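You operate a simulated robot arm through the tools that you are given. There is no shell and no other tool.

You are at the controls of a simulated two-armed robot. One attempt, no reset.

Task
Put one of the black knobs from the bench fifty-seven on top of the beige box there. Then put the silver bracket on the bench fifty-seven away on the third grey shelf from the bottom. Then take the blue wrench from the bench fifty-seven and put it on the end of bench twenty-six by the lift table. Then take the black wheel on the bench fifty-seven and put it away on the bottom grey shelf. Then put the clear bag on the shelf under bench fifty-seven. Then fetch the silver can from the top of the blue cart and set it on the teal block there. Then take the blue driver and leave it on top of the orange spool. Then open the top right clear drawer. Do these in the order given. Set down upright: silver bracket, clear bag, silver can.

The check looks at the end state, three seconds after you hand in, the way a careful person would. Anything else that was tipped, shoved, dropped, spilled or broken makes it a failure.

Robot
Two 6-joint arms with two-finger grippers on one trunk, on a base that moves. Base frame: it is fixed to the floor where the robot stands at the start and does not move with it; the origin is under the middle of the robot, x ahead of it, y to its left, z up. Readings come in m, degrees, newtons and seconds.
The left shoulder is at the start at [0.07, 0.148, 1.438], the right one opposite. With the tool pointing down near the work surface each hand reaches from about 0.32 to 0.6 m from the robot's upright axis, wherever it stands, measured 20 degrees to its own side. Places, roughly: beige box [-2.5, 1.25, 0.75]; black knob (3x3x3 cm) [-2.5, 1.9, 0.8]; black wheel (8x8x4 cm) [-2.6, 1.9, 0.8]; blue driver (5x5x14 cm) [-1.4, 0.5, 0.9]; blue wrench (16x6x3 cm) [-2.7, 1.1, 0.8]; bottom grey shelf [2, 0.4, 0.1]; clear bag (12x5x12 cm) [-2, 1.9, 0.8]; end of bench twenty-six by the lift table (32x25 c [-3.8, 5.16, 0.78]; orange spool (8x8x8 cm) [1.8, 0.3, 1.2]; shelf under bench fifty-seven [-2.3, 1.1, 0.3]; silver bracket (6x8x8 cm) [-2.4, 1.1, 0.8]; silver can [-0.75, 1.5, 0.75]; teal block (7x7x2 cm) [-0.9, 1.3, 0.8]; third grey shelf [2, 0.4, 1.2]; top right clear drawer [2.1, 5.8, 1.2]. Payload 2.45 kg a hand.
Tool frame (each hand has its own): the origin (TCP) lies between the finger pads and is the grasp point; the fingertips stand 0.03 m ahead of it; z points along the fingers, y is the line along which they close. The gripper opens to 0.106 m; its body begins 0.079 m behind the TCP.
Orientation is told as [roll, pitch, yaw] about the base's x, y, z axes, in that order, counted from this pose: with the fingers straight down and closing along the base's y, the tool's x points along the base's -x, its y along +y and its z along -z.

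Tools
- The arms move only by the tool jog_arm. It takes "left_plan", "right_plan" or both (then of equal length, played together; a hand with none holds still); each is a list of rows, each a list of 3 entries, a list of its own where there are three numbers: the shift along the tool's x, y, z in units of 25 mm (1.0 is 25 mm), then the turn, a rotation vector about the tool's x, y, z in units of 6 degrees (1.0 is 6 degrees), then the closure in counts, from 0 (fully open) to 255 (shut). In form: [[[dx, dy, dz], [ax, ay, az], gripper], ...]. A call has 1 to 20 rows; each row shifts and turns the commanded pose from where the row before left it, along the tool's axes as they then stand. A call with a number of a shift or a turn outside -1 to 1 is refused whole. Rows are played at 5 a second. More than 0.05 m and 8.6 degrees between two rows, or a gripper value outside its range, and nothing of the call is played. Where a pose cannot be reached the arm comes as near as it can. A force on the tool above 40 N (or 10 N above the force at the start of the call, whichever is more), or a blocked arm, ends the call early, and 0.2 s more pass. The fingers move at their own pace (about 0.072 m/s each) and stop on an object; they squeeze with about 21 N. The grip force told is the motor's: it shows also when the fingers shut on nothing. Time passes only in rows, and 0.2 s behind the last, so rows that do not move let the fingers close. The reply holds the time, the measured pose of the TCP, the force on the tool along the base axes, the opening and the grip force, in the units named above and with some noise, with the torque about the TCP (base axes, N m) and any sound that the robot's microphone picked up.
- Cameras (640 x 400 px; columns grow to the right, rows downward): "scene" is now at [0.1326, -0.016, 1.6565]; the picture's right is [-0.18, -0.98, 0.00], its down [-0.67, 0.12, -0.73] and it looks along [0.72, -0.13, -0.68] (base axes); focal length 269 px, centre (320, 200). "left" rides on the left gripper at [0.076, 0.002, -0.106] in its tool frame; the picture's right is [-0.02, 1.00, 0.00], its down [-0.78, -0.02, -0.62] and it looks along [-0.62, -0.01, 0.78] (tool axes); focal length 247 px, centre (320, 200). "right" rides on the right gripper at [0.076, -0.002, -0.106] in its tool frame; the picture's right is [0.02, 1.00, 0.00], its down [-0.78, 0.02, -0.62] and it looks along [-0.62, 0.01, 0.78] (tool axes); focal length 247 px, centre (320, 200). There is no depth. A picture from a camera that has moved, and an enlarged one, comes with that camera's place and axes in the base frame and with its lens.
- capture(camera): a new picture of that camera. It takes no simulated time.
- raise_lower(by): slides the trunk up (or, below 0, down) by that many m; the arms and the scene camera ride with it, the base frame stays. It gives what a move gives, with no picture.
- steer(legs): drives the robot by 1 to 6 legs, each [ahead, left, turn to the left] in m, m and degrees, along the robot's own axes; the way and the turn of a leg run together, so that a leg with both is an arc; at most 1.5 m and 180 degrees a leg. The arms and the cameras ride along, it lands a little off, and it stops where it bumps. It gives what a move gives.
- aim_head(pan, tilt): turns the head with the scene camera to pan (to the left, within 86 degrees either way) and tilt (down, from -29 to 69), counted from straight ahead of the robot. It gives what a move gives.
- inspect(camera, box): a new picture of the part [left, top, right, bottom] of that camera's present view, enlarged. It takes no simulated time.
- close_job(): hands the job in; it is judged then, once.

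Places have to be worked out from the pictures, the camera data and where the tool is seen. Open the grippers and draw the arms clear of the work before you hand the job in, unless the task says otherwise.

The tools are called after "Emit:" as a command line: name --argument value ..., lists and objects as JSON in quotes. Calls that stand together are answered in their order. jog_arm: Moves the arms, as the interface text tells. Its arguments: {"type":"object","properties":{"left_plan":{"type":"array","items":{"type":"array"}},"right_plan":{"type":"array","items":{"type":"array"}}},"required":[]} The other tools are called the same way: raise_lower (by) moves the trunk up or down; steer (legs) drives the base; aim_head (pan, tilt) turns the head that bears the scene camera; capture (camera) takes a picture; inspect (camera, box) takes an enlarged picture of a part of a camera's view; close_job () hands the job in.

At the start:

```text
clock: 0.0
left_tool_pos: [0.5433, 0.2614, 1.0839]
left_ee_rot: [0.0, 0.0, 0.0]
left_force: [0.2, 1.0, 0.1]
left_moment: [-0.02, -0.05, 0.0]
left_gripper_width: 0.1062
left_finger_force: 0.0
right_tool_pos: [0.3908, -0.1929, 1.0229]
right_ee_rot: [0.1, 0.0, -0.1]
right_force: [0.0, -0.6, 0.1]
right_moment: [0.03, 0.01, 0.02]
right_gripper_width: 0.1058
right_finger_force: 0.1
trunk travel left (down, up): [-0.91, 0.03]
robot x, y, heading: [0.0004, 0.0024, -0.1]
head pan, tilt (commanded): [-10.2, 43.1]
```

scene: 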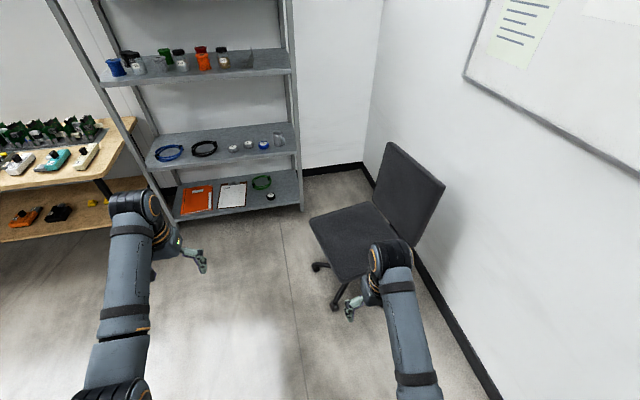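
right: 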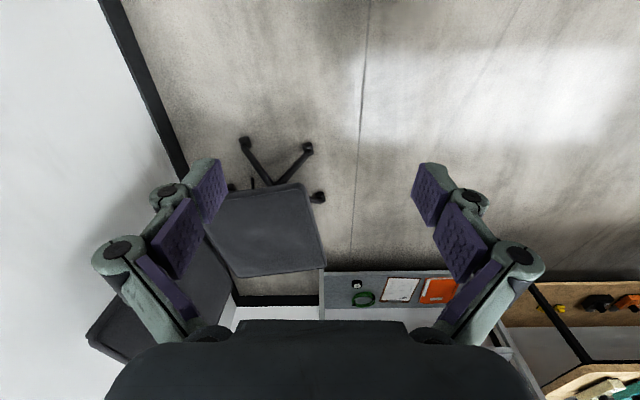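
left: 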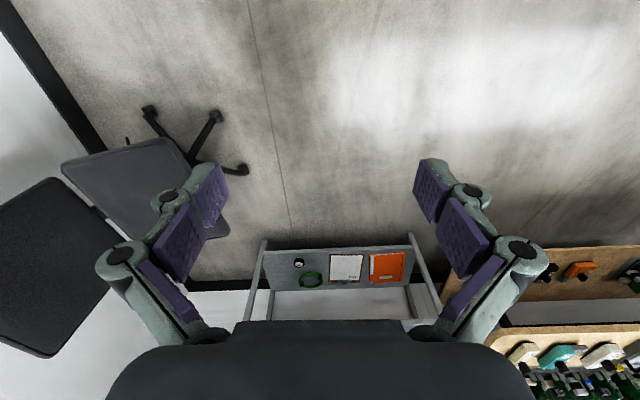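

The start view shows the grey shelf ahead at about x=2. The work bench (fifty-seven) is behind me, so I first look around with the head to learn the room.

Emit:
aim_head --pan 60 --tilt 25

Emit:
capture --camera "scene"

```text
clock: 1.4
left_tool_pos: [0.5442, 0.2605, 1.083]
left_ee_rot: [0.0, 0.0, -0.1]
left_force: [-0.1, 0.1, 0.9]
left_moment: [0.02, 0.01, 0.0]
left_gripper_width: 0.1057
left_finger_force: 0.1
right_tool_pos: [0.3901, -0.1923, 1.0225]
right_ee_rot: [0.0, -0.1, 0.1]
right_force: [0.3, 0.2, 0.5]
right_moment: [-0.02, 0.0, 0.0]
right_gripper_width: 0.106
right_finger_force: 0.0
trunk travel left (down, up): [-0.91, 0.03]
robot x, y, heading: [-0.0016, 0.0032, -0.2]
head pan, tilt (commanded): [60.0, 25.0]
```

```text
taken
camera scene: at [0.0973, 0.0785, 1.6844], right [0.87, -0.5, 0.0], down [-0.21, -0.37, -0.91], along [0.45, 0.78, -0.42], focal length 269 px, centre (320, 200)
```

scene: 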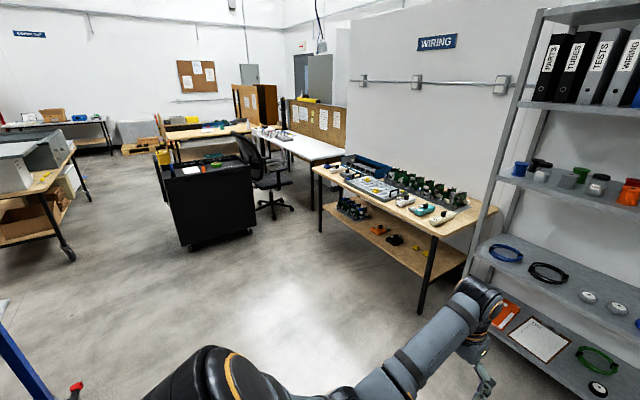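

The view shows the wiring bench and the far benches to the left. I look further left before turning the base.

Emit:
aim_head --pan 86 --tilt 35

Emit:
capture --camera "scene"

Emit:
aim_head --pan -86 --tilt 35

Emit:
capture --camera "scene"

```text
clock: 2.3
left_tool_pos: [0.5435, 0.2623, 1.0833]
left_ee_rot: [0.0, -0.1, 0.0]
left_force: [0.3, -0.9, 0.0]
left_moment: [0.0, 0.01, -0.04]
left_gripper_width: 0.1059
left_finger_force: 0.0
right_tool_pos: [0.3912, -0.1938, 1.0217]
right_ee_rot: [0.0, 0.0, -0.1]
right_force: [0.3, -0.2, 0.1]
right_moment: [-0.03, 0.04, -0.03]
right_gripper_width: 0.106
right_finger_force: 0.3
trunk travel left (down, up): [-0.91, 0.03]
robot x, y, heading: [0.0, -0.0007, 0.0]
head pan, tilt (commanded): [85.9, 35.0]
```

```text
taken
camera scene: at [0.0574, 0.0865, 1.6686], right [1.0, -0.07, 0.0], down [-0.04, -0.57, -0.82], along [0.06, 0.82, -0.57], focal length 269 px, centre (320, 200)
```

scene: 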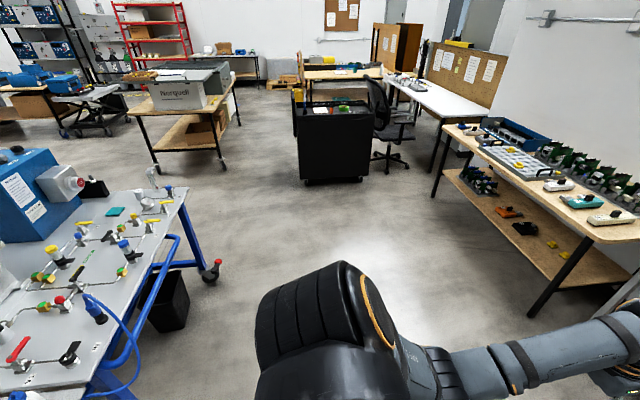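

```text
clock: 4.9
left_tool_pos: [0.5424, 0.2615, 1.0838]
left_ee_rot: [0.0, 0.0, 0.0]
left_force: [0.1, -0.2, 0.6]
left_moment: [-0.01, 0.01, 0.01]
left_gripper_width: 0.1061
left_finger_force: 0.1
right_tool_pos: [0.3906, -0.1931, 1.0227]
right_ee_rot: [0.1, 0.0, -0.1]
right_force: [-0.5, 0.0, -0.4]
right_moment: [-0.01, 0.0, 0.03]
right_gripper_width: 0.1063
right_finger_force: 0.1
trunk travel left (down, up): [-0.91, 0.03]
robot x, y, heading: [-0.0033, 0.0044, 0.1]
head pan, tilt (commanded): [-85.9, 35.0]
```

```text
taken
camera scene: at [0.0574, -0.0891, 1.6686], right [-1.0, -0.07, 0.0], down [-0.04, 0.57, -0.82], along [0.06, -0.82, -0.57], focal length 269 px, centre (320, 200)
```

scene: 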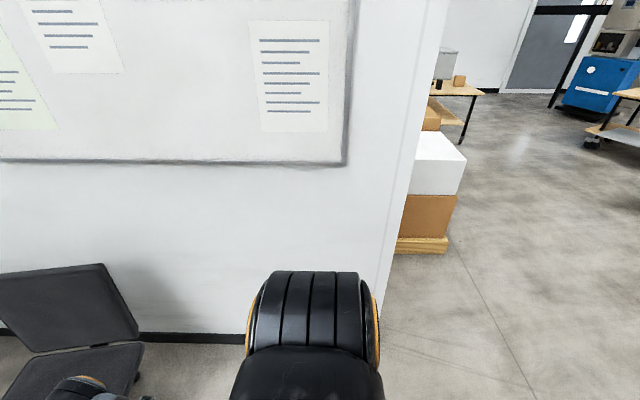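

To the left there is a blue-framed cart at about x from -0.6 on, y 0.4–1.6, with valves, a teal block and maybe the can. I look at the cart more closely before turning.

Emit:
aim_head --pan 86 --tilt 50

Emit:
capture --camera "scene"

Emit:
inspect --camera "scene" --box '[0, 0, 320, 200]'

Emit:
inspect --camera "scene" --box '[0, 150, 320, 350]'

```text
clock: 7.5
left_tool_pos: [0.5443, 0.2608, 1.084]
left_ee_rot: [0.0, 0.0, 0.0]
left_force: [-0.6, -0.8, -0.3]
left_moment: [0.0, -0.02, 0.01]
left_gripper_width: 0.1059
left_finger_force: 0.1
right_tool_pos: [0.3913, -0.1926, 1.0233]
right_ee_rot: [-0.1, 0.0, 0.1]
right_force: [0.3, 0.2, -0.1]
right_moment: [0.01, 0.0, 0.02]
right_gripper_width: 0.1059
right_finger_force: 0.0
trunk travel left (down, up): [-0.91, 0.03]
robot x, y, heading: [0.0029, -0.0023, -0.1]
head pan, tilt (commanded): [85.9, 50.0]
```

```text
taken
camera scene: at [0.0566, 0.0755, 1.6469], right [1.0, -0.07, 0.0], down [-0.05, -0.76, -0.64], along [0.05, 0.64, -0.77], focal length 269 px, centre (320, 200)
```

scene: 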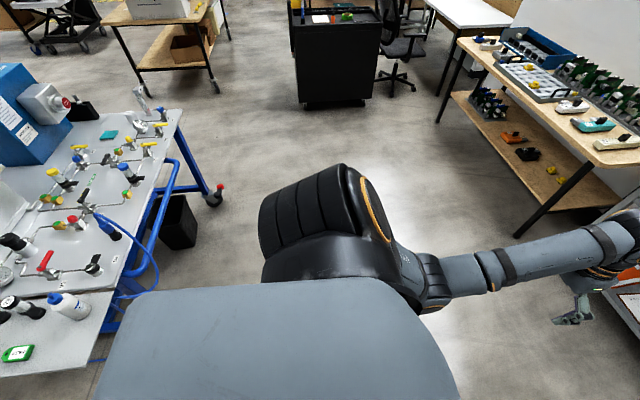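

```text
2.00 times, centred on (160, 100) of scene
camera zoom: at [0.0566, 0.0755, 1.6469], right [1.0, -0.07, 0.0], down [-0.05, -0.76, -0.64], along [0.05, 0.64, -0.77], focal length 538 px, centre (640, 400)
```

zoom: 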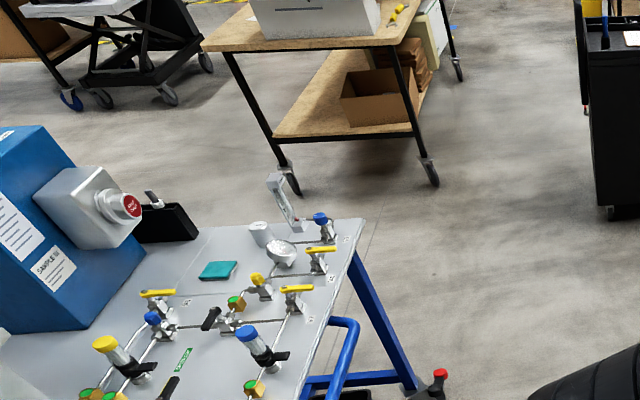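

```text
2.00 times, centred on (160, 250) of scene
camera zoom: at [0.0566, 0.0755, 1.6469], right [1.0, -0.07, 0.0], down [-0.05, -0.76, -0.64], along [0.05, 0.64, -0.77], focal length 538 px, centre (640, 100)
```

zoom: 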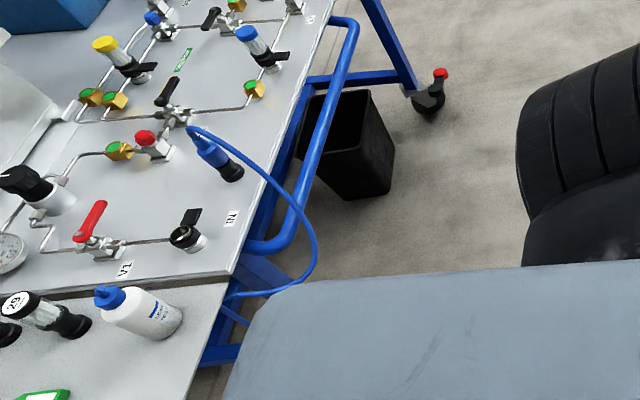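

The teal block computes to about [-0.94, 1.29], consistent with the listing, and the cart edge is at x≈-0.6. I turn the base left by 90 degrees in place (arm sweep radius about 0.6, clear of the cart) to see the rest.

Emit:
steer --legs '[[0, 0, 90]]'

Emit:
aim_head --pan 60 --tilt 30

Emit:
capture --camera "scene"

Emit:
aim_head --pan 20 --tilt 15

Emit:
capture --camera "scene"

```text
clock: 11.7
left_tool_pos: [-0.2546, 0.5477, 1.0849]
left_ee_rot: [-0.1, 0.0, 89.5]
left_force: [-0.9, 0.1, 0.0]
left_moment: [0.04, 0.0, -0.02]
left_gripper_width: 0.1061
left_finger_force: 0.1
right_tool_pos: [0.1964, 0.3889, 1.0217]
right_ee_rot: [0.0, 0.0, 89.4]
right_force: [0.5, -0.1, -0.2]
right_moment: [-0.01, -0.03, 0.0]
right_gripper_width: 0.1062
right_finger_force: 0.0
trunk travel left (down, up): [-0.91, 0.03]
robot x, y, heading: [-0.0009, 0.0016, 89.5]
head pan, tilt (commanded): [85.9, 50.0]
```

```text
clock: 12.6
left_tool_pos: [-0.2544, 0.5474, 1.084]
left_ee_rot: [0.0, 0.0, 89.4]
left_force: [0.1, 0.4, -0.2]
left_moment: [-0.02, -0.01, -0.01]
left_gripper_width: 0.106
left_finger_force: 0.1
right_tool_pos: [0.1968, 0.3894, 1.0231]
right_ee_rot: [0.0, 0.0, 89.5]
right_force: [0.5, 0.1, 0.0]
right_moment: [-0.02, 0.01, 0.06]
right_gripper_width: 0.106
right_finger_force: 0.1
trunk travel left (down, up): [-0.91, 0.03]
robot x, y, heading: [0.0007, 0.0011, 89.5]
head pan, tilt (commanded): [60.0, 30.0]
```

```text
taken
camera scene: at [-0.0766, 0.0949, 1.6763], right [0.51, 0.86, 0.0], down [0.43, -0.25, -0.87], along [-0.75, 0.44, -0.5], focal length 269 px, centre (320, 200)
```

scene: 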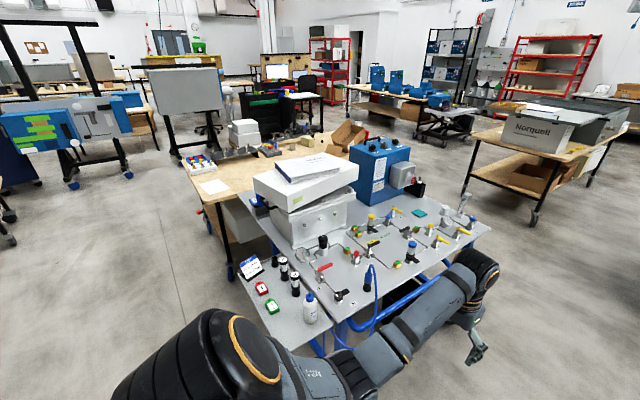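

```text
clock: 13.7
left_tool_pos: [-0.2542, 0.5471, 1.0832]
left_ee_rot: [0.0, 0.0, 89.5]
left_force: [-0.5, 0.3, 0.1]
left_moment: [-0.02, 0.0, -0.04]
left_gripper_width: 0.1057
left_finger_force: 0.0
right_tool_pos: [0.1972, 0.3891, 1.0237]
right_ee_rot: [-0.1, 0.0, 89.4]
right_force: [0.1, 0.3, 0.2]
right_moment: [-0.02, 0.01, -0.03]
right_gripper_width: 0.1058
right_finger_force: 0.1
trunk travel left (down, up): [-0.91, 0.03]
robot x, y, heading: [-0.0009, 0.0027, 89.0]
head pan, tilt (commanded): [20.0, 15.0]
```

```text
taken
camera scene: at [-0.0298, 0.137, 1.7006], right [0.94, 0.33, 0.0], down [0.09, -0.24, -0.97], along [-0.32, 0.91, -0.26], focal length 269 px, centre (320, 200)
```

scene: 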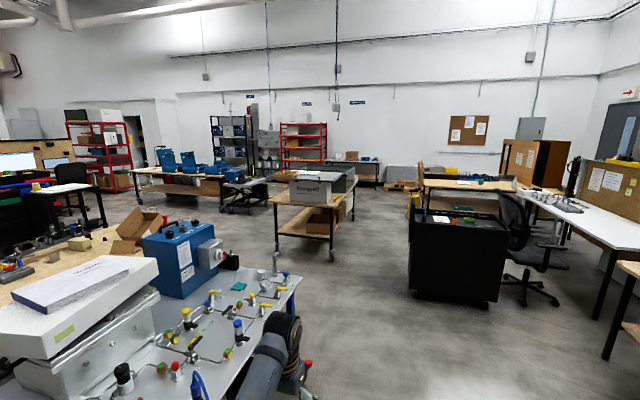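

Bench fifty-seven is the wooden bench behind the cart, its south edge at y≈0.2, spanning x≈-2.7 to -1.8. I enlarge that part to plan the approach.

Emit:
aim_head --pan 60 --tilt 25

Emit:
inspect --camera "scene" --box '[180, 90, 420, 240]'

Emit:
inspect --camera "scene" --box '[0, 40, 240, 190]'

Emit:
inspect --camera "scene" --box '[220, 170, 540, 370]'

```text
clock: 14.8
left_tool_pos: [-0.256, 0.5468, 1.0857]
left_ee_rot: [0.0, -0.1, 89.4]
left_force: [0.7, -0.1, 0.6]
left_moment: [0.02, 0.02, 0.02]
left_gripper_width: 0.1062
left_finger_force: 0.1
right_tool_pos: [0.1966, 0.3897, 1.0231]
right_ee_rot: [0.0, 0.0, 89.5]
right_force: [1.1, 0.2, -0.3]
right_moment: [-0.02, 0.01, -0.03]
right_gripper_width: 0.1058
right_finger_force: 0.0
trunk travel left (down, up): [-0.91, 0.03]
robot x, y, heading: [0.0001, -0.0014, 89.3]
head pan, tilt (commanded): [60.0, 25.0]
```

```text
2.67 times, centred on (300, 165) of scene
camera zoom: at [-0.0779, 0.096, 1.6844], right [0.51, 0.86, 0.0], down [0.36, -0.22, -0.91], along [-0.78, 0.46, -0.42], focal length 718 px, centre (373, 293)
```

zoom: 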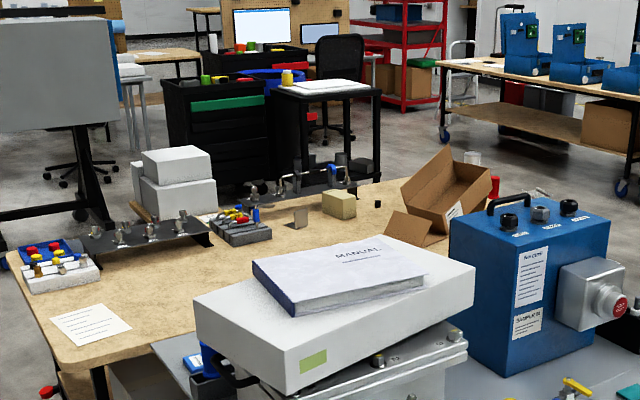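

```text
2.67 times, centred on (120, 115) of scene
camera zoom: at [-0.0779, 0.096, 1.6844], right [0.51, 0.86, 0.0], down [0.36, -0.22, -0.91], along [-0.78, 0.46, -0.42], focal length 718 px, centre (853, 427)
```

zoom: 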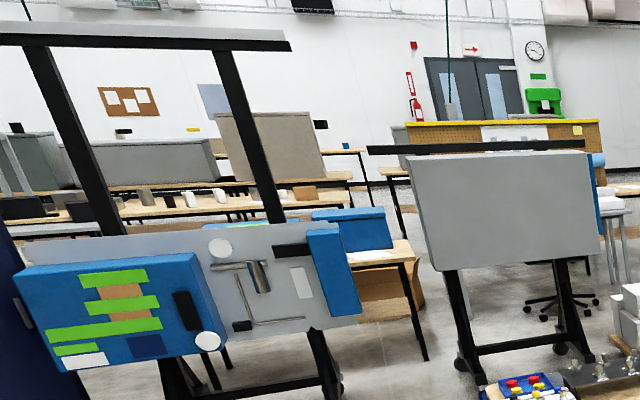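

```text
2.00 times, centred on (380, 270) of scene
camera zoom: at [-0.0779, 0.096, 1.6844], right [0.51, 0.86, 0.0], down [0.36, -0.22, -0.91], along [-0.78, 0.46, -0.42], focal length 538 px, centre (200, 60)
```

zoom: 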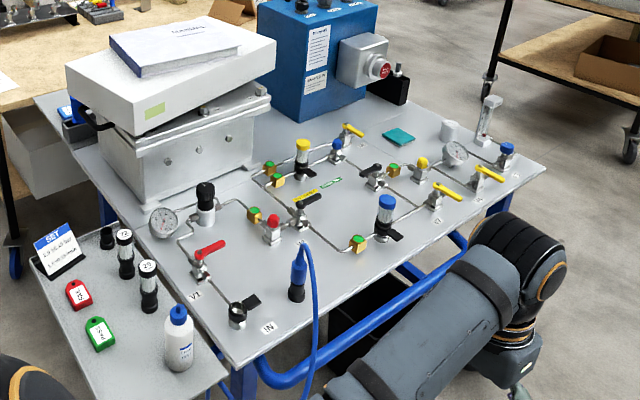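

The beige box computes to [-2.48, 1.3], as listed; bench 57 is best reached from its west side (x≈-3.2). I draw the left hand inward for a compact shape first.

Emit:
jog_arm --left_plan '[[[1, 0, 0], [0, 0, 0], 0], [[1, 0, 0], [0, 0, 0], 0], [[1, 0, 0], [0, 0, 0], 0], [[1, 0, 0], [0, 0, 0], 0], [[1, 0, 0], [0, 0, 0], 0], [[1, 0, -1], [0, 0, 0], 0]]'

Emit:
steer --legs '[[0, 0, 90.5], [0.6, 0.4, 0]]'

Emit:
aim_head --pan 0 --tilt 25

Emit:
capture --camera "scene"

```text
clock: 16.2
left_tool_pos: [-0.279, 0.4039, 1.0604]
left_ee_rot: [-0.2, -0.3, 89.4]
left_force: [0.2, -0.4, 0.8]
left_moment: [0.04, -0.01, -0.03]
left_gripper_width: 0.106
left_finger_force: 0.1
left hand out of reach, approached as far as the arm can: row 1, 2, 3, 4, 5, 6
right_tool_pos: [0.196, 0.3866, 1.0226]
right_ee_rot: [-0.1, -0.1, 89.4]
right_force: [-1.2, 0.3, 0.4]
right_moment: [0.02, -0.05, 0.0]
right_gripper_width: 0.1059
right_finger_force: 0.2
trunk travel left (down, up): [-0.91, 0.03]
robot x, y, heading: [-0.0031, 0.0019, 89.2]
head pan, tilt (commanded): [60.0, 25.0]
```

```text
clock: 23.9
left_tool_pos: [-1.0124, -0.6645, 1.0609]
left_ee_rot: [-0.1, -0.3, 178.8]
left_force: [-1.2, -0.3, 0.9]
left_moment: [0.01, 0.02, 0.02]
left_gripper_width: 0.1064
left_finger_force: 0.2
right_tool_pos: [-0.9904, -0.1887, 1.0237]
right_ee_rot: [0.0, 0.1, 178.8]
right_force: [1.2, -0.6, -0.5]
right_moment: [-0.02, 0.01, 0.01]
right_gripper_width: 0.1059
right_finger_force: 0.1
trunk travel left (down, up): [-0.91, 0.03]
robot x, y, heading: [-0.608, -0.3887, 179.0]
head pan, tilt (commanded): [60.0, 25.0]
```

```text
clock: 25.2
left_tool_pos: [-1.0135, -0.6644, 1.0599]
left_ee_rot: [-0.2, -0.2, 178.8]
left_force: [-1.0, -0.1, 0.1]
left_moment: [0.0, 0.0, 0.01]
left_gripper_width: 0.1059
left_finger_force: 0.1
right_tool_pos: [-0.9918, -0.189, 1.0217]
right_ee_rot: [0.0, 0.0, 178.7]
right_force: [-0.3, -0.2, 1.3]
right_moment: [0.02, 0.0, 0.0]
right_gripper_width: 0.1058
right_finger_force: 0.1
trunk travel left (down, up): [-0.91, 0.03]
robot x, y, heading: [-0.6049, -0.3904, 179.1]
head pan, tilt (commanded): [0.0, 25.0]
```

```text
taken
camera scene: at [-0.7469, -0.3879, 1.6844], right [0.02, 1.0, 0.0], down [0.42, -0.01, -0.91], along [-0.91, 0.02, -0.42], focal length 269 px, centre (320, 200)
```

scene: 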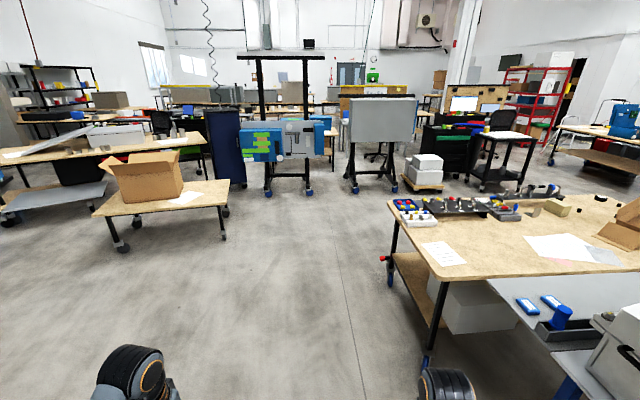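

The corridor west of bench 57 is wide and clear; the blue driver is seen standing in a tray on the cart. I drive along y≈-0.4 to x≈-3.5, then north to y≈1.1, and turn to face the bench.

Emit:
steer --legs '[[1.5, 0, 0], [1.4, 0, 1], [0, 0, -90], [1.5, 0, 0], [0, 0, -90]]'

Emit:
aim_head --pan 0 --tilt 40

Emit:
capture --camera "scene"

```text
clock: 53.9
left_tool_pos: [-3.1338, 1.4384, 1.0607]
left_ee_rot: [-0.2, -0.2, 1.4]
left_force: [-0.2, -0.1, -0.6]
left_moment: [0.0, 0.01, 0.03]
left_gripper_width: 0.1061
left_finger_force: 0.0
right_tool_pos: [-3.1313, 0.9625, 1.0221]
right_ee_rot: [0.0, 0.0, 1.4]
right_force: [0.9, -0.4, -0.4]
right_moment: [-0.03, 0.01, -0.03]
right_gripper_width: 0.1058
right_finger_force: 0.0
trunk travel left (down, up): [-0.91, 0.03]
robot x, y, heading: [-3.5284, 1.1427, 1.6]
head pan, tilt (commanded): [0.0, 25.0]
```

```text
clock: 54.6
left_tool_pos: [-3.132, 1.4381, 1.0601]
left_ee_rot: [-0.1, -0.3, 1.5]
left_force: [0.2, -0.3, 0.0]
left_moment: [-0.02, 0.0, -0.01]
left_gripper_width: 0.1061
left_finger_force: 0.1
right_tool_pos: [-3.1308, 0.9612, 1.0235]
right_ee_rot: [0.0, 0.0, 1.6]
right_force: [0.2, -0.1, 0.5]
right_moment: [0.0, 0.02, -0.01]
right_gripper_width: 0.1059
right_finger_force: 0.0
trunk travel left (down, up): [-0.91, 0.03]
robot x, y, heading: [-3.5271, 1.146, 1.6]
head pan, tilt (commanded): [0.0, 40.0]
```

```text
taken
camera scene: at [-3.3912, 1.146, 1.6611], right [0.03, -1.0, 0.0], down [-0.64, -0.02, -0.77], along [0.77, 0.02, -0.64], focal length 269 px, centre (320, 200)
```

scene: 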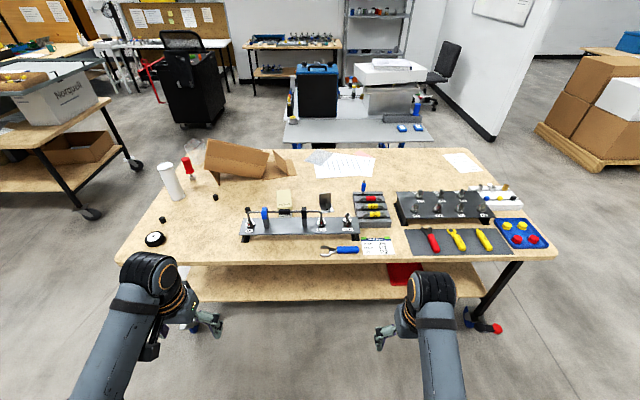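

Now I see the bench clearly: blue wrench near the front edge, beige box in the middle, knobs and wheel at the left. I enlarge the relevant parts.

Emit:
inspect --camera "scene" --box '[220, 160, 420, 285]'

Emit:
inspect --camera "scene" --box '[120, 130, 320, 255]'

Emit:
inspect --camera "scene" --box '[160, 240, 560, 400]'

```text
3.20 times, centred on (320, 222) of scene
camera zoom: at [-3.3912, 1.146, 1.6611], right [0.03, -1.0, 0.0], down [-0.64, -0.02, -0.77], along [0.77, 0.02, -0.64], focal length 861 px, centre (320, 128)
```

zoom: 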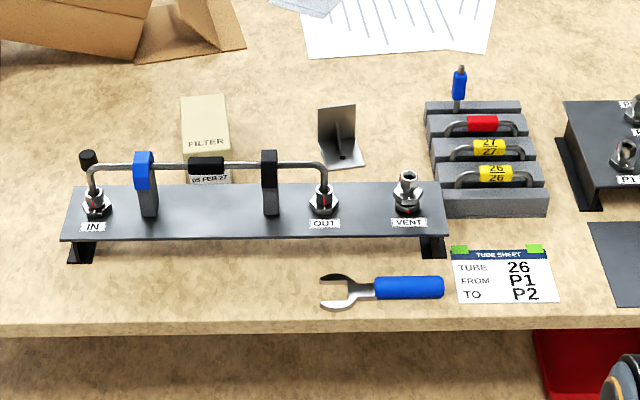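

```text
3.20 times, centred on (220, 192) of scene
camera zoom: at [-3.3912, 1.146, 1.6611], right [0.03, -1.0, 0.0], down [-0.64, -0.02, -0.77], along [0.77, 0.02, -0.64], focal length 861 px, centre (640, 224)
```

zoom: 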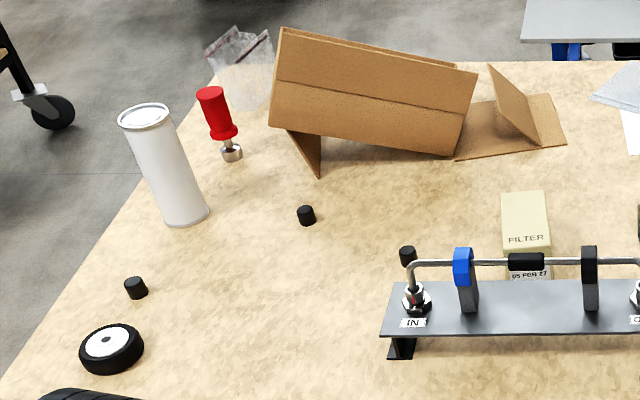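

```text
1.60 times, centred on (360, 320) of scene
camera zoom: at [-3.3912, 1.146, 1.6611], right [0.03, -1.0, 0.0], down [-0.64, -0.02, -0.77], along [0.77, 0.02, -0.64], focal length 431 px, centre (256, 8)
```

zoom: 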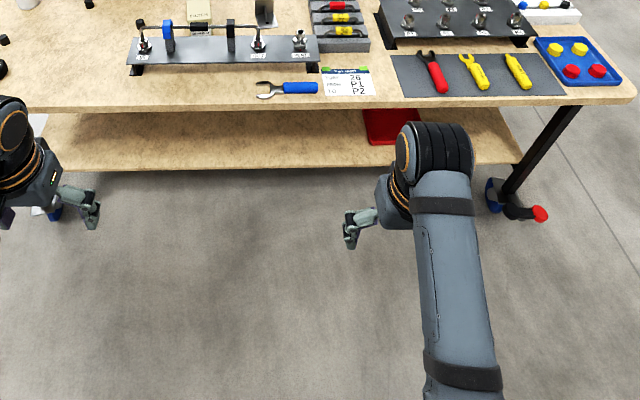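

Positions from this view: knob A [-2.51, 1.90], knob C [-2.44, 1.52], wheel [-2.63, 1.88], wrench [-2.67, 1.08], bracket [-2.41, 1.13], beige box ≈[-2.42, 1.34], bench front edge x≈-2.71. I drive to about (-3.1, 1.70) so knob A is in the left hand's range.

Emit:
steer --legs '[[0, 0, -1.6], [0, 0.55, 0], [0.42, 0, 0]]'

Emit:
aim_head --pan 10 --tilt 55

Emit:
capture --camera "scene"

Emit:
capture --camera "left"

```text
clock: 60.3
left_tool_pos: [-2.7055, 1.9747, 1.0602]
left_ee_rot: [0.0, -0.3, -0.1]
left_force: [0.2, -1.1, -0.7]
left_moment: [-0.02, 0.0, 0.03]
left_gripper_width: 0.1058
left_finger_force: 0.0
right_tool_pos: [-2.7187, 1.4988, 1.0232]
right_ee_rot: [0.0, -0.1, -0.2]
right_force: [-1.3, 0.9, 0.8]
right_moment: [0.0, 0.01, -0.02]
right_gripper_width: 0.1061
right_finger_force: 0.2
trunk travel left (down, up): [-0.91, 0.03]
robot x, y, heading: [-3.1085, 1.6924, -0.2]
head pan, tilt (commanded): [0.0, 40.0]
```

```text
clock: 61.1
left_tool_pos: [-2.7033, 1.9744, 1.0589]
left_ee_rot: [0.0, -0.2, -0.2]
left_force: [0.2, -1.0, -0.2]
left_moment: [0.0, -0.02, 0.0]
left_gripper_width: 0.1062
left_finger_force: 0.0
right_tool_pos: [-2.7172, 1.4992, 1.0231]
right_ee_rot: [0.0, 0.0, -0.2]
right_force: [0.5, 0.0, 0.3]
right_moment: [0.0, -0.01, 0.04]
right_gripper_width: 0.1061
right_finger_force: 0.0
trunk travel left (down, up): [-0.91, 0.03]
robot x, y, heading: [-3.1101, 1.6911, 0.0]
head pan, tilt (commanded): [10.0, 55.0]
```

```text
taken
camera scene: at [-2.9849, 1.7033, 1.6404], right [0.17, -0.99, 0.0], down [-0.81, -0.14, -0.57], along [0.57, 0.1, -0.82], focal length 269 px, centre (320, 200)
```

scene: 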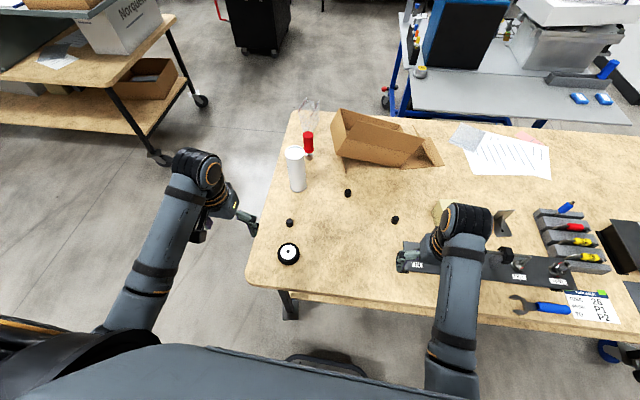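

```text
taken
camera left: at [-2.78, 1.9761, 1.1667], right [0.02, 1.0, 0.0], down [0.78, -0.02, 0.62], along [0.62, -0.02, -0.78], focal length 247 px, centre (320, 200)
```

left: 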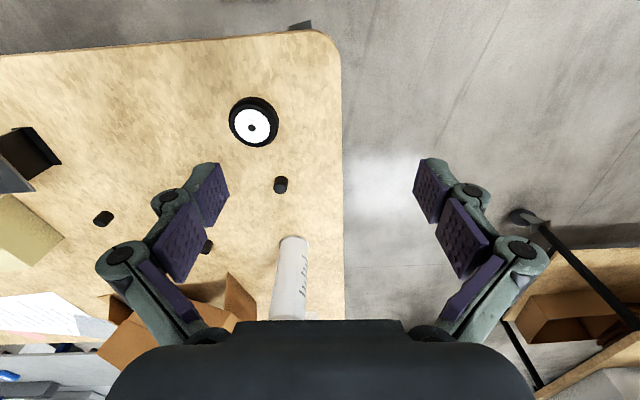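

Left-camera estimate puts knob A at [-2.514, 1.894], agreeing with the scene view. I move 6 cm closer and lift the right hand so that I can lower the trunk without it meeting the bench.

Emit:
steer --legs '[[0.06, 0, 0]]'

Emit:
jog_arm --right_plan '[[[0, 0, -1], [0, 0, 0], 0], [[0, 0, -1], [0, 0, 0], 0], [[0, 0, -1], [0, 0, 0], 0], [[0, 0, -1], [0, 0, 0], 0], [[0, 0, -1], [0, 0, 0], 0], [[0, 0, -1], [0, 0, 0], 0], [[0, 0, -1], [0, 0, 0], 0], [[0, 0, -1], [0, 0, 0], 0]]'

```text
clock: 62.1
left_tool_pos: [-2.6513, 1.9738, 1.0627]
left_ee_rot: [-0.1, -0.6, -0.1]
left_force: [-1.4, 0.0, -0.7]
left_moment: [0.01, -0.08, 0.01]
left_gripper_width: 0.1061
left_finger_force: 0.0
right_tool_pos: [-2.6638, 1.4993, 1.0244]
right_ee_rot: [0.0, -0.4, -0.3]
right_force: [-1.1, 0.3, 0.1]
right_moment: [0.0, -0.09, 0.01]
right_gripper_width: 0.1057
right_finger_force: 0.0
trunk travel left (down, up): [-0.91, 0.03]
robot x, y, heading: [-3.0487, 1.6913, -0.2]
head pan, tilt (commanded): [10.0, 55.0]
```

```text
clock: 63.1
left_tool_pos: [-2.6459, 1.9745, 1.0605]
left_ee_rot: [-0.1, -0.2, -0.2]
left_force: [0.0, -0.1, -0.6]
left_moment: [-0.01, -0.01, -0.03]
left_gripper_width: 0.1061
left_finger_force: 0.0
right_tool_pos: [-2.6624, 1.4642, 1.0574]
right_ee_rot: [-11.2, -0.8, 0.5]
right_force: [-0.5, 0.1, -0.2]
right_moment: [-0.02, -0.01, -0.02]
right_gripper_width: 0.1062
right_finger_force: 0.1
right hand out of reach, approached as far as the arm can: row 1, 2, 3, 4
trunk travel left (down, up): [-0.91, 0.03]
robot x, y, heading: [-3.0484, 1.6961, -0.1]
head pan, tilt (commanded): [10.0, 55.0]
stopped in row 4 (right hand): the arm was blocked; the commanded pose is now the measured one
```

The right arm's fold limit stops it from going higher so close in; I put it back where it was, and move the left hand above knob A at [-2.514, 1.895].

Emit:
jog_arm --left_plan '[[[-0.88, -0.53, 0], [0, 0, 0], 0], [[-0.88, -0.53, 0], [0, 0, 0], 0], [[-0.88, -0.53, 0], [0, 0, 0], 0], [[-0.88, -0.53, 0], [0, 0, 0], 0], [[-0.88, -0.53, 0], [0, 0, 0], 0], [[-0.88, -0.53, 0], [0, 0, 0], 0]]' --right_plan '[[[0, 0.23, 0.23], [-0.31, 0, 0], 0], [[0, 0.23, 0.23], [-0.31, 0, 0], 0], [[0, 0.23, 0.23], [-0.31, 0, 0], 0], [[0, 0.23, 0.23], [-0.31, 0, 0], 0], [[0, 0.23, 0.23], [-0.31, 0, 0], 0], [[0, 0.23, 0.23], [-0.31, 0, 0], 0]]'

Emit:
capture --camera "left"

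```text
clock: 64.5
left_tool_pos: [-2.5123, 1.9001, 1.0507]
left_ee_rot: [-0.1, -0.2, -0.2]
left_force: [-0.3, -0.3, 0.0]
left_moment: [-0.01, 0.0, 0.03]
left_gripper_width: 0.1058
left_finger_force: 0.1
left hand out of reach, approached as far as the arm can: row 1, 2
right_tool_pos: [-2.6603, 1.4946, 1.0201]
right_ee_rot: [0.2, -0.8, 0.5]
right_force: [0.1, -1.0, 0.1]
right_moment: [0.0, 0.02, -0.01]
right_gripper_width: 0.1061
right_finger_force: 0.2
trunk travel left (down, up): [-0.91, 0.03]
robot x, y, heading: [-3.0449, 1.6929, -0.2]
head pan, tilt (commanded): [10.0, 55.0]
```

```text
taken
camera left: at [-2.5879, 1.9003, 1.1567], right [0.02, 1.0, 0.0], down [0.78, -0.02, 0.62], along [0.62, -0.02, -0.78], focal length 247 px, centre (320, 200)
```

left: 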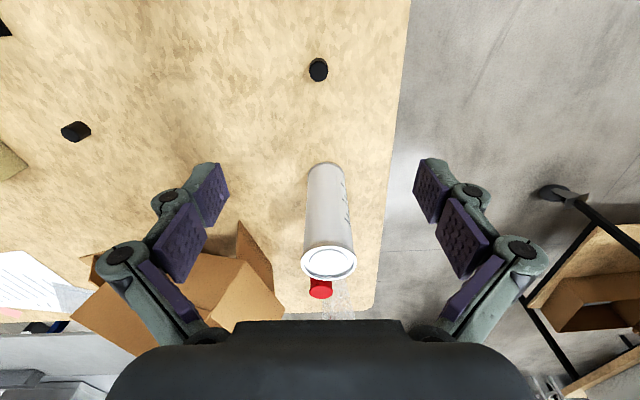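

The knob shows at [-2.517, 1.894], triangulated height centre ≈0.79, so the bench top is about 0.775. I descend to TCP z≈0.815 first.

Emit:
jog_arm --left_plan '[[[0.02, -0.025, 0.95], [0, 0, 0], 0], [[0.02, -0.025, 0.95], [0, 0, 0], 0], [[0.02, -0.025, 0.95], [0, 0, 0], 0], [[0.02, -0.025, 0.95], [0, 0, 0], 0], [[0.02, -0.025, 0.95], [0, 0, 0], 0], [[0.02, -0.025, 0.95], [0, 0, 0], 0], [[0.02, -0.025, 0.95], [0, 0, 0], 0], [[0.02, -0.025, 0.95], [0, 0, 0], 0], [[0.02, -0.025, 0.9], [0, 0, 0], 0]]'

Emit:
capture --camera "left"

Emit:
capture --camera "scene"

```text
clock: 66.5
left_tool_pos: [-2.5168, 1.8939, 0.8375]
left_ee_rot: [-0.2, -0.3, -0.4]
left_force: [0.1, 0.9, -0.7]
left_moment: [0.0, 0.01, -0.01]
left_gripper_width: 0.1061
left_finger_force: 0.1
right_tool_pos: [-2.6617, 1.495, 1.0201]
right_ee_rot: [0.1, -0.8, 0.5]
right_force: [-0.5, 1.0, -0.3]
right_moment: [0.04, 0.02, -0.01]
right_gripper_width: 0.106
right_finger_force: 0.0
trunk travel left (down, up): [-0.91, 0.03]
robot x, y, heading: [-3.0484, 1.6931, -0.1]
head pan, tilt (commanded): [10.0, 55.0]
```

```text
taken
camera left: at [-2.5919, 1.8958, 0.9445], right [0.02, 1.0, 0.0], down [0.78, -0.02, 0.62], along [0.62, -0.02, -0.78], focal length 247 px, centre (320, 200)
```

left: 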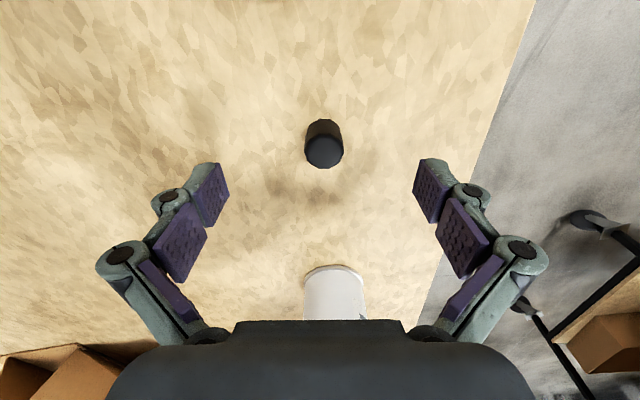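

```text
taken
camera scene: at [-2.9254, 1.7032, 1.6403], right [0.17, -0.99, 0.0], down [-0.81, -0.14, -0.57], along [0.56, 0.1, -0.82], focal length 269 px, centre (320, 200)
```

scene: 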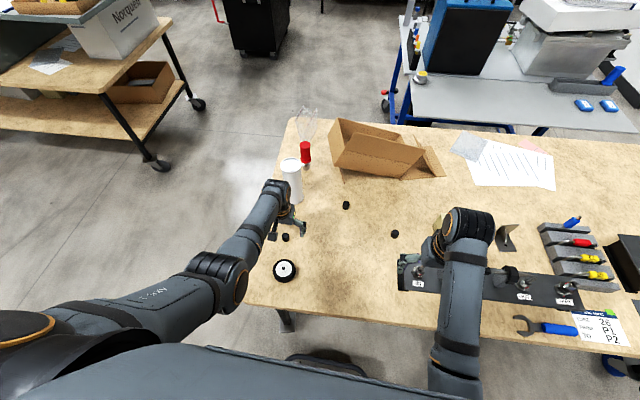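

The fingertips are right over the knob (it is about 6 mm nearer the robot). I lower 2.7 cm with that correction and close.

Emit:
jog_arm --left_plan '[[[0.12, 0.06, 0.54], [0, 0, 0], 0], [[0.12, 0.06, 0.54], [0, 0, 0], 0], [[0, 0, 0], [0, 0, 0], 120], [[0, 0, 0], [0, 0, 0], 200], [[0, 0, 0], [0, 0, 0], 255], [[0, 0, 0], [0, 0, 0], 255], [[0, 0, 0], [0, 0, 0], 255]]'

Emit:
capture --camera "left"

```text
clock: 68.1
left_tool_pos: [-2.5219, 1.8958, 0.811]
left_ee_rot: [0.0, -0.2, -0.2]
left_force: [-0.9, -0.1, -0.2]
left_moment: [0.01, 0.01, 0.0]
left_gripper_width: 0.0226
left_finger_force: 21.3
right_tool_pos: [-2.6627, 1.4953, 1.0199]
right_ee_rot: [0.1, -0.8, 0.5]
right_force: [-0.2, 0.9, 0.2]
right_moment: [0.0, -0.01, 0.03]
right_gripper_width: 0.106
right_finger_force: 0.0
trunk travel left (down, up): [-0.91, 0.03]
robot x, y, heading: [-3.0498, 1.6909, -0.2]
head pan, tilt (commanded): [10.0, 55.0]
```

```text
taken
camera left: at [-2.5984, 1.8984, 0.9174], right [0.02, 1.0, 0.0], down [0.78, -0.02, 0.62], along [0.62, -0.02, -0.78], focal length 247 px, centre (320, 200)
```

left: 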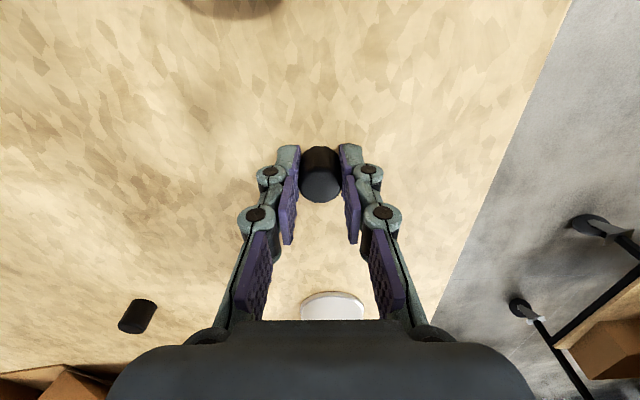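

The fingers stopped at 2.3 cm with 21 N on the knob. I lift it by 15 cm and check that it stays held.

Emit:
jog_arm --left_plan '[[[0, 0, -0.5], [0, 0, 0], 255], [[0, 0, -0.8], [0, 0, 0], 255], [[0, 0, -0.9], [0, 0, 0], 255], [[0, 0, -0.9], [0, 0, 0], 255], [[0, 0, -0.9], [0, 0, 0], 255], [[0, 0, -0.9], [0, 0, 0], 255], [[0, 0, -0.9], [0, 0, 0], 255]]'

Emit:
capture --camera "left"

```text
clock: 69.7
left_tool_pos: [-2.5233, 1.8973, 0.9559]
left_ee_rot: [0.0, -0.3, -0.3]
left_force: [-0.2, 0.3, 0.0]
left_moment: [-0.01, -0.03, -0.01]
left_gripper_width: 0.0226
left_finger_force: 20.8
right_tool_pos: [-2.6615, 1.495, 1.0192]
right_ee_rot: [0.1, -0.7, 0.5]
right_force: [0.5, 0.6, 0.3]
right_moment: [0.02, 0.04, -0.01]
right_gripper_width: 0.1061
right_finger_force: 0.0
trunk travel left (down, up): [-0.91, 0.03]
robot x, y, heading: [-3.0489, 1.6864, -0.1]
head pan, tilt (commanded): [10.0, 55.0]
```

```text
taken
camera left: at [-2.5998, 1.8981, 1.0627], right [0.02, 1.0, 0.0], down [0.78, -0.02, 0.62], along [0.62, -0.02, -0.78], focal length 247 px, centre (320, 200)
```

left: 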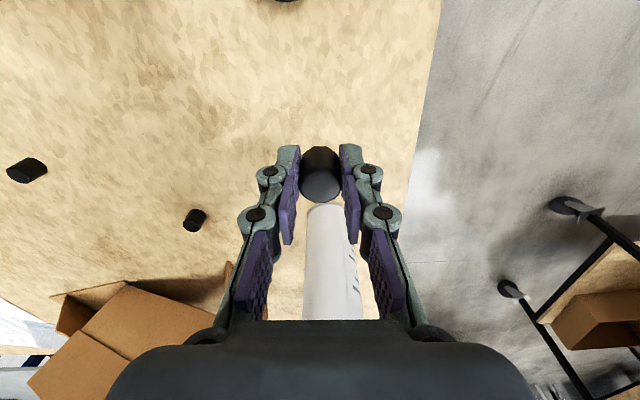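

The knob is held. I raise it a bit more, then strafe right along the bench to bring the left hand near the beige box.

Emit:
jog_arm --left_plan '[[[0, 0, -0.9], [0, 0, 0], 255], [[0, 0, -0.9], [0, 0, 0], 255], [[0, 0, -0.9], [0, 0, 0], 255], [[0, 0, -0.8], [0, 0, 0], 255]]'

Emit:
steer --legs '[[0, -0.53, 0]]'

Emit:
capture --camera "left"

Emit:
capture --camera "scene"

Emit:
capture --camera "right"

```text
clock: 70.7
left_tool_pos: [-2.5227, 1.897, 1.0443]
left_ee_rot: [-0.1, -0.2, -0.2]
left_force: [-0.1, -0.4, 0.3]
left_moment: [0.04, -0.04, 0.0]
left_gripper_width: 0.0229
left_finger_force: 21.2
right_tool_pos: [-2.6613, 1.4948, 1.0212]
right_ee_rot: [0.1, -0.8, 0.5]
right_force: [-0.8, 0.9, 0.9]
right_moment: [0.01, -0.01, 0.05]
right_gripper_width: 0.106
right_finger_force: 0.1
trunk travel left (down, up): [-0.91, 0.03]
robot x, y, heading: [-3.0497, 1.6926, -0.4]
head pan, tilt (commanded): [10.0, 55.0]
```

```text
clock: 73.8
left_tool_pos: [-2.5252, 1.3683, 1.0427]
left_ee_rot: [-0.2, -0.3, -0.1]
left_force: [-1.0, -0.7, -0.4]
left_moment: [-0.02, -0.03, 0.02]
left_gripper_width: 0.0232
left_finger_force: 21.1
right_tool_pos: [-2.6643, 0.9674, 1.0198]
right_ee_rot: [0.1, -0.8, 0.4]
right_force: [0.3, -0.1, -0.3]
right_moment: [-0.03, -0.02, -0.01]
right_gripper_width: 0.1062
right_finger_force: 0.1
trunk travel left (down, up): [-0.91, 0.03]
robot x, y, heading: [-3.05, 1.1627, -0.2]
head pan, tilt (commanded): [10.0, 55.0]
```

```text
taken
camera left: at [-2.6005, 1.3699, 1.1499], right [0.02, 1.0, 0.0], down [0.78, -0.02, 0.62], along [0.62, -0.02, -0.78], focal length 247 px, centre (320, 200)
```

left: 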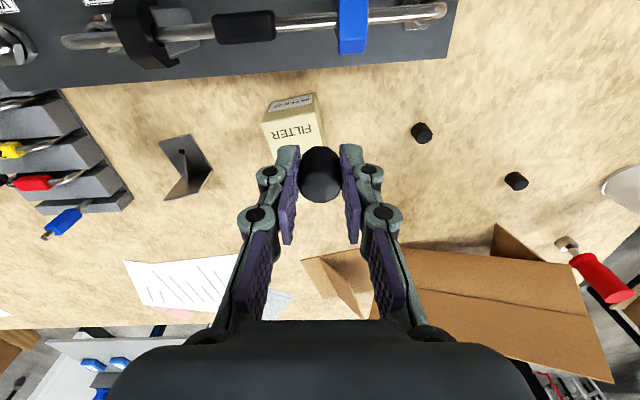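

```text
taken
camera scene: at [-2.9277, 1.1757, 1.6404], right [0.17, -0.99, 0.0], down [-0.81, -0.14, -0.57], along [0.56, 0.1, -0.82], focal length 269 px, centre (320, 200)
```

scene: 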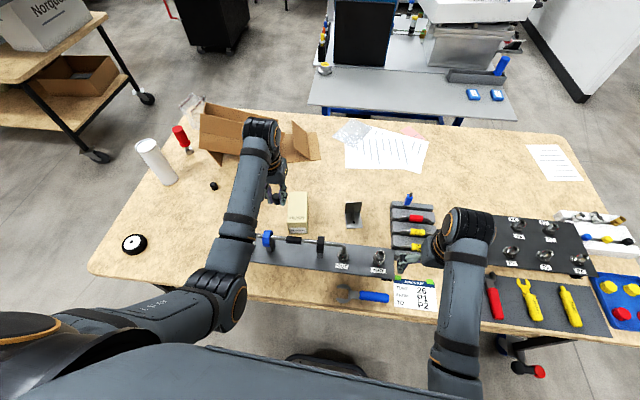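

```text
taken
camera right: at [-2.7411, 0.9652, 1.1248], right [-0.03, 1.0, 0.0], down [0.77, 0.02, 0.63], along [0.63, 0.02, -0.77], focal length 247 px, centre (320, 200)
```

right: 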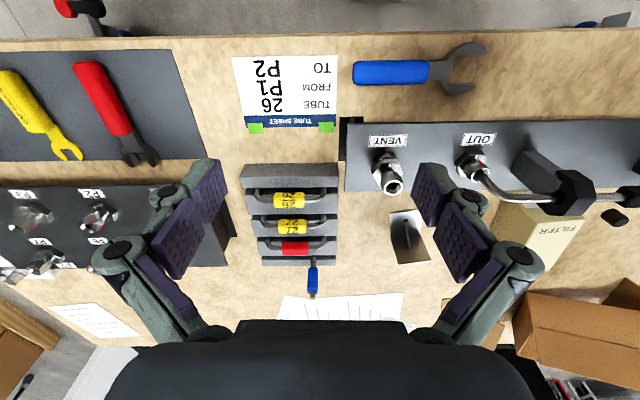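

The FILTER box text triangulates to about [-2.484, 1.333, 0.868], so the box top is near z=0.868. I enlarge the left view to get the top face outline.

Emit:
inspect --camera "left" --box '[240, 70, 400, 170]'

Emit:
inspect --camera "scene" --box '[230, 150, 390, 250]'

Emit:
inspect --camera "right" --box '[380, 150, 620, 300]'

```text
4.00 times, centred on (320, 120) of left
camera zoom: at [-2.6005, 1.3699, 1.1499], right [0.02, 1.0, 0.0], down [0.78, -0.02, 0.62], along [0.62, -0.02, -0.78], focal length 988 px, centre (320, 520)
```

zoom: 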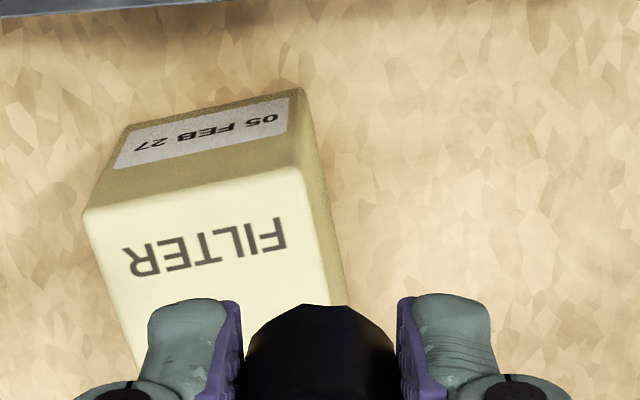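

```text
4.00 times, centred on (310, 200) of scene
camera zoom: at [-2.9277, 1.1757, 1.6404], right [0.17, -0.99, 0.0], down [-0.81, -0.14, -0.57], along [0.56, 0.1, -0.82], focal length 1076 px, centre (360, 200)
```

zoom: 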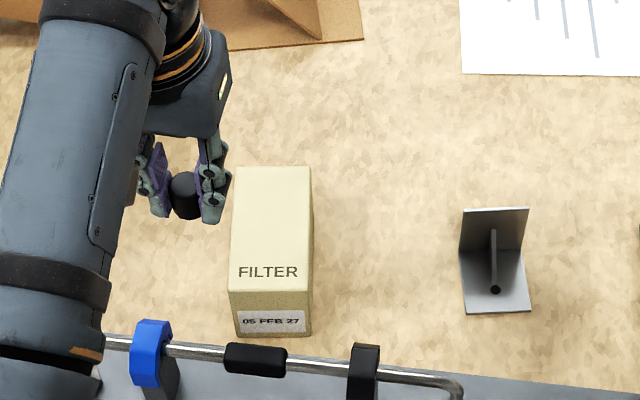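

```text
2.67 times, centred on (500, 225) of right
camera zoom: at [-2.7411, 0.9652, 1.1248], right [-0.03, 1.0, 0.0], down [0.77, 0.02, 0.63], along [0.63, 0.02, -0.77], focal length 659 px, centre (-160, 133)
```

zoom: 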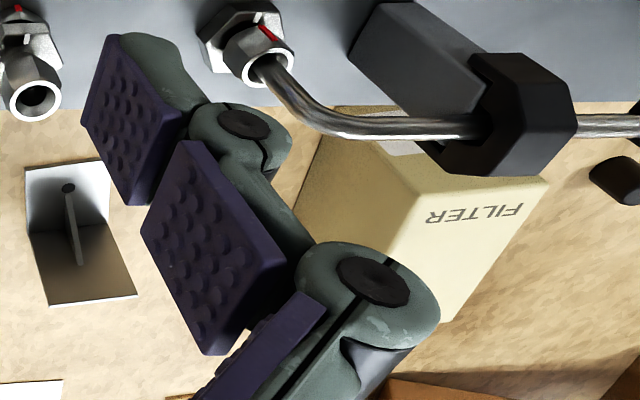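

The box top is a 12.5×7 cm face centred at [-2.435, 1.338], z≈0.868 (both cameras agree). I move the base 3 cm ahead and bring the knob over the box centre.

Emit:
steer --legs '[[0.03, 0, 0]]'

Emit:
jog_arm --left_plan '[[[-0.8, -0.4, 0], [0, 0, 0], 255], [[-0.8, -0.4, 0], [0, 0, 0], 255], [[-0.8, -0.4, 0], [0, 0, 0], 255], [[0, 0, 0], [0, 0, 0], 255]]'

```text
clock: 74.6
left_tool_pos: [-2.5001, 1.3666, 1.0467]
left_ee_rot: [-0.1, -0.5, -0.2]
left_force: [-0.3, 0.0, 0.9]
left_moment: [0.01, -0.04, 0.01]
left_gripper_width: 0.0232
left_finger_force: 20.9
right_tool_pos: [-2.6393, 0.9655, 1.022]
right_ee_rot: [0.2, -1.1, 0.4]
right_force: [-1.3, 0.4, 0.0]
right_moment: [0.0, -0.05, -0.01]
right_gripper_width: 0.106
right_finger_force: 0.1
trunk travel left (down, up): [-0.91, 0.03]
robot x, y, heading: [-3.02, 1.1646, -0.1]
head pan, tilt (commanded): [10.0, 55.0]
```

```text
clock: 75.6
left_tool_pos: [-2.4355, 1.3384, 1.0428]
left_ee_rot: [-0.2, -0.2, -0.2]
left_force: [-0.4, -0.1, -0.6]
left_moment: [0.01, -0.01, 0.01]
left_gripper_width: 0.0232
left_finger_force: 20.4
right_tool_pos: [-2.6345, 0.9671, 1.0196]
right_ee_rot: [0.0, -0.8, 0.5]
right_force: [0.5, 0.2, -0.3]
right_moment: [-0.03, 0.0, -0.01]
right_gripper_width: 0.106
right_finger_force: 0.0
trunk travel left (down, up): [-0.91, 0.03]
robot x, y, heading: [-3.0229, 1.1639, -0.1]
head pan, tilt (commanded): [10.0, 55.0]
```

Now at [-2.4355, 1.3384]; I lower to TCP z≈0.915 and look.

Emit:
jog_arm --left_plan '[[[0, 0, 0.9], [0, 0, 0], 255], [[0, 0, 0.9], [0, 0, 0], 255], [[0, 0, 0.9], [0, 0, 0], 255], [[0, 0, 0.9], [0, 0, 0], 255], [[0, 0, 0.8], [0, 0, 0], 255], [[0, 0, 0.6], [0, 0, 0], 255], [[0, 0, 0], [0, 0, 0], 255]]'

Emit:
capture --camera "left"

Emit:
inspect --camera "scene" --box '[230, 130, 390, 230]'

```text
clock: 77.2
left_tool_pos: [-2.4358, 1.338, 0.9178]
left_ee_rot: [-0.1, -0.2, -0.2]
left_force: [0.0, 0.2, -0.3]
left_moment: [0.0, 0.02, 0.02]
left_gripper_width: 0.0232
left_finger_force: 21.5
right_tool_pos: [-2.6336, 0.9664, 1.0194]
right_ee_rot: [0.1, -0.8, 0.5]
right_force: [-0.2, 0.0, -0.5]
right_moment: [-0.03, 0.0, 0.0]
right_gripper_width: 0.1058
right_finger_force: 0.0
trunk travel left (down, up): [-0.91, 0.03]
robot x, y, heading: [-3.0222, 1.1612, -0.2]
head pan, tilt (commanded): [10.0, 55.0]
```

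```text
taken
camera left: at [-2.5107, 1.3382, 1.0251], right [0.02, 1.0, 0.0], down [0.78, -0.02, 0.62], along [0.62, -0.02, -0.78], focal length 247 px, centre (320, 200)
```

left: 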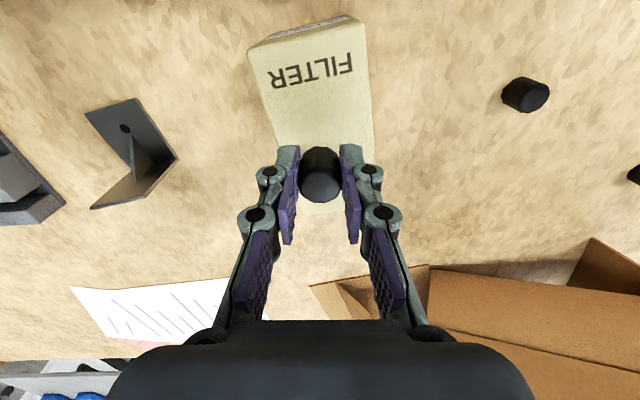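

```text
4.00 times, centred on (310, 180) of scene
camera zoom: at [-2.898, 1.174, 1.6404], right [0.17, -0.99, 0.0], down [-0.81, -0.14, -0.57], along [0.56, 0.1, -0.82], focal length 1076 px, centre (360, 280)
```

zoom: 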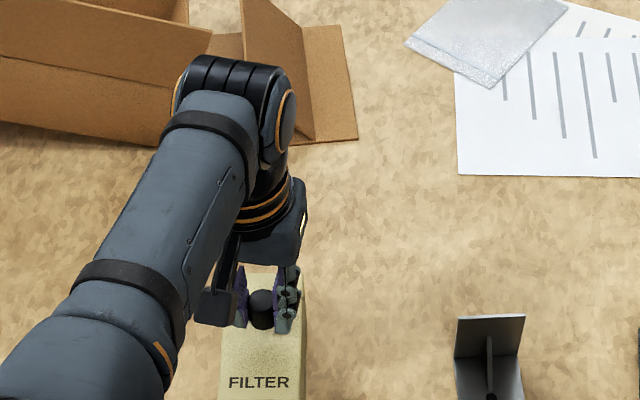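

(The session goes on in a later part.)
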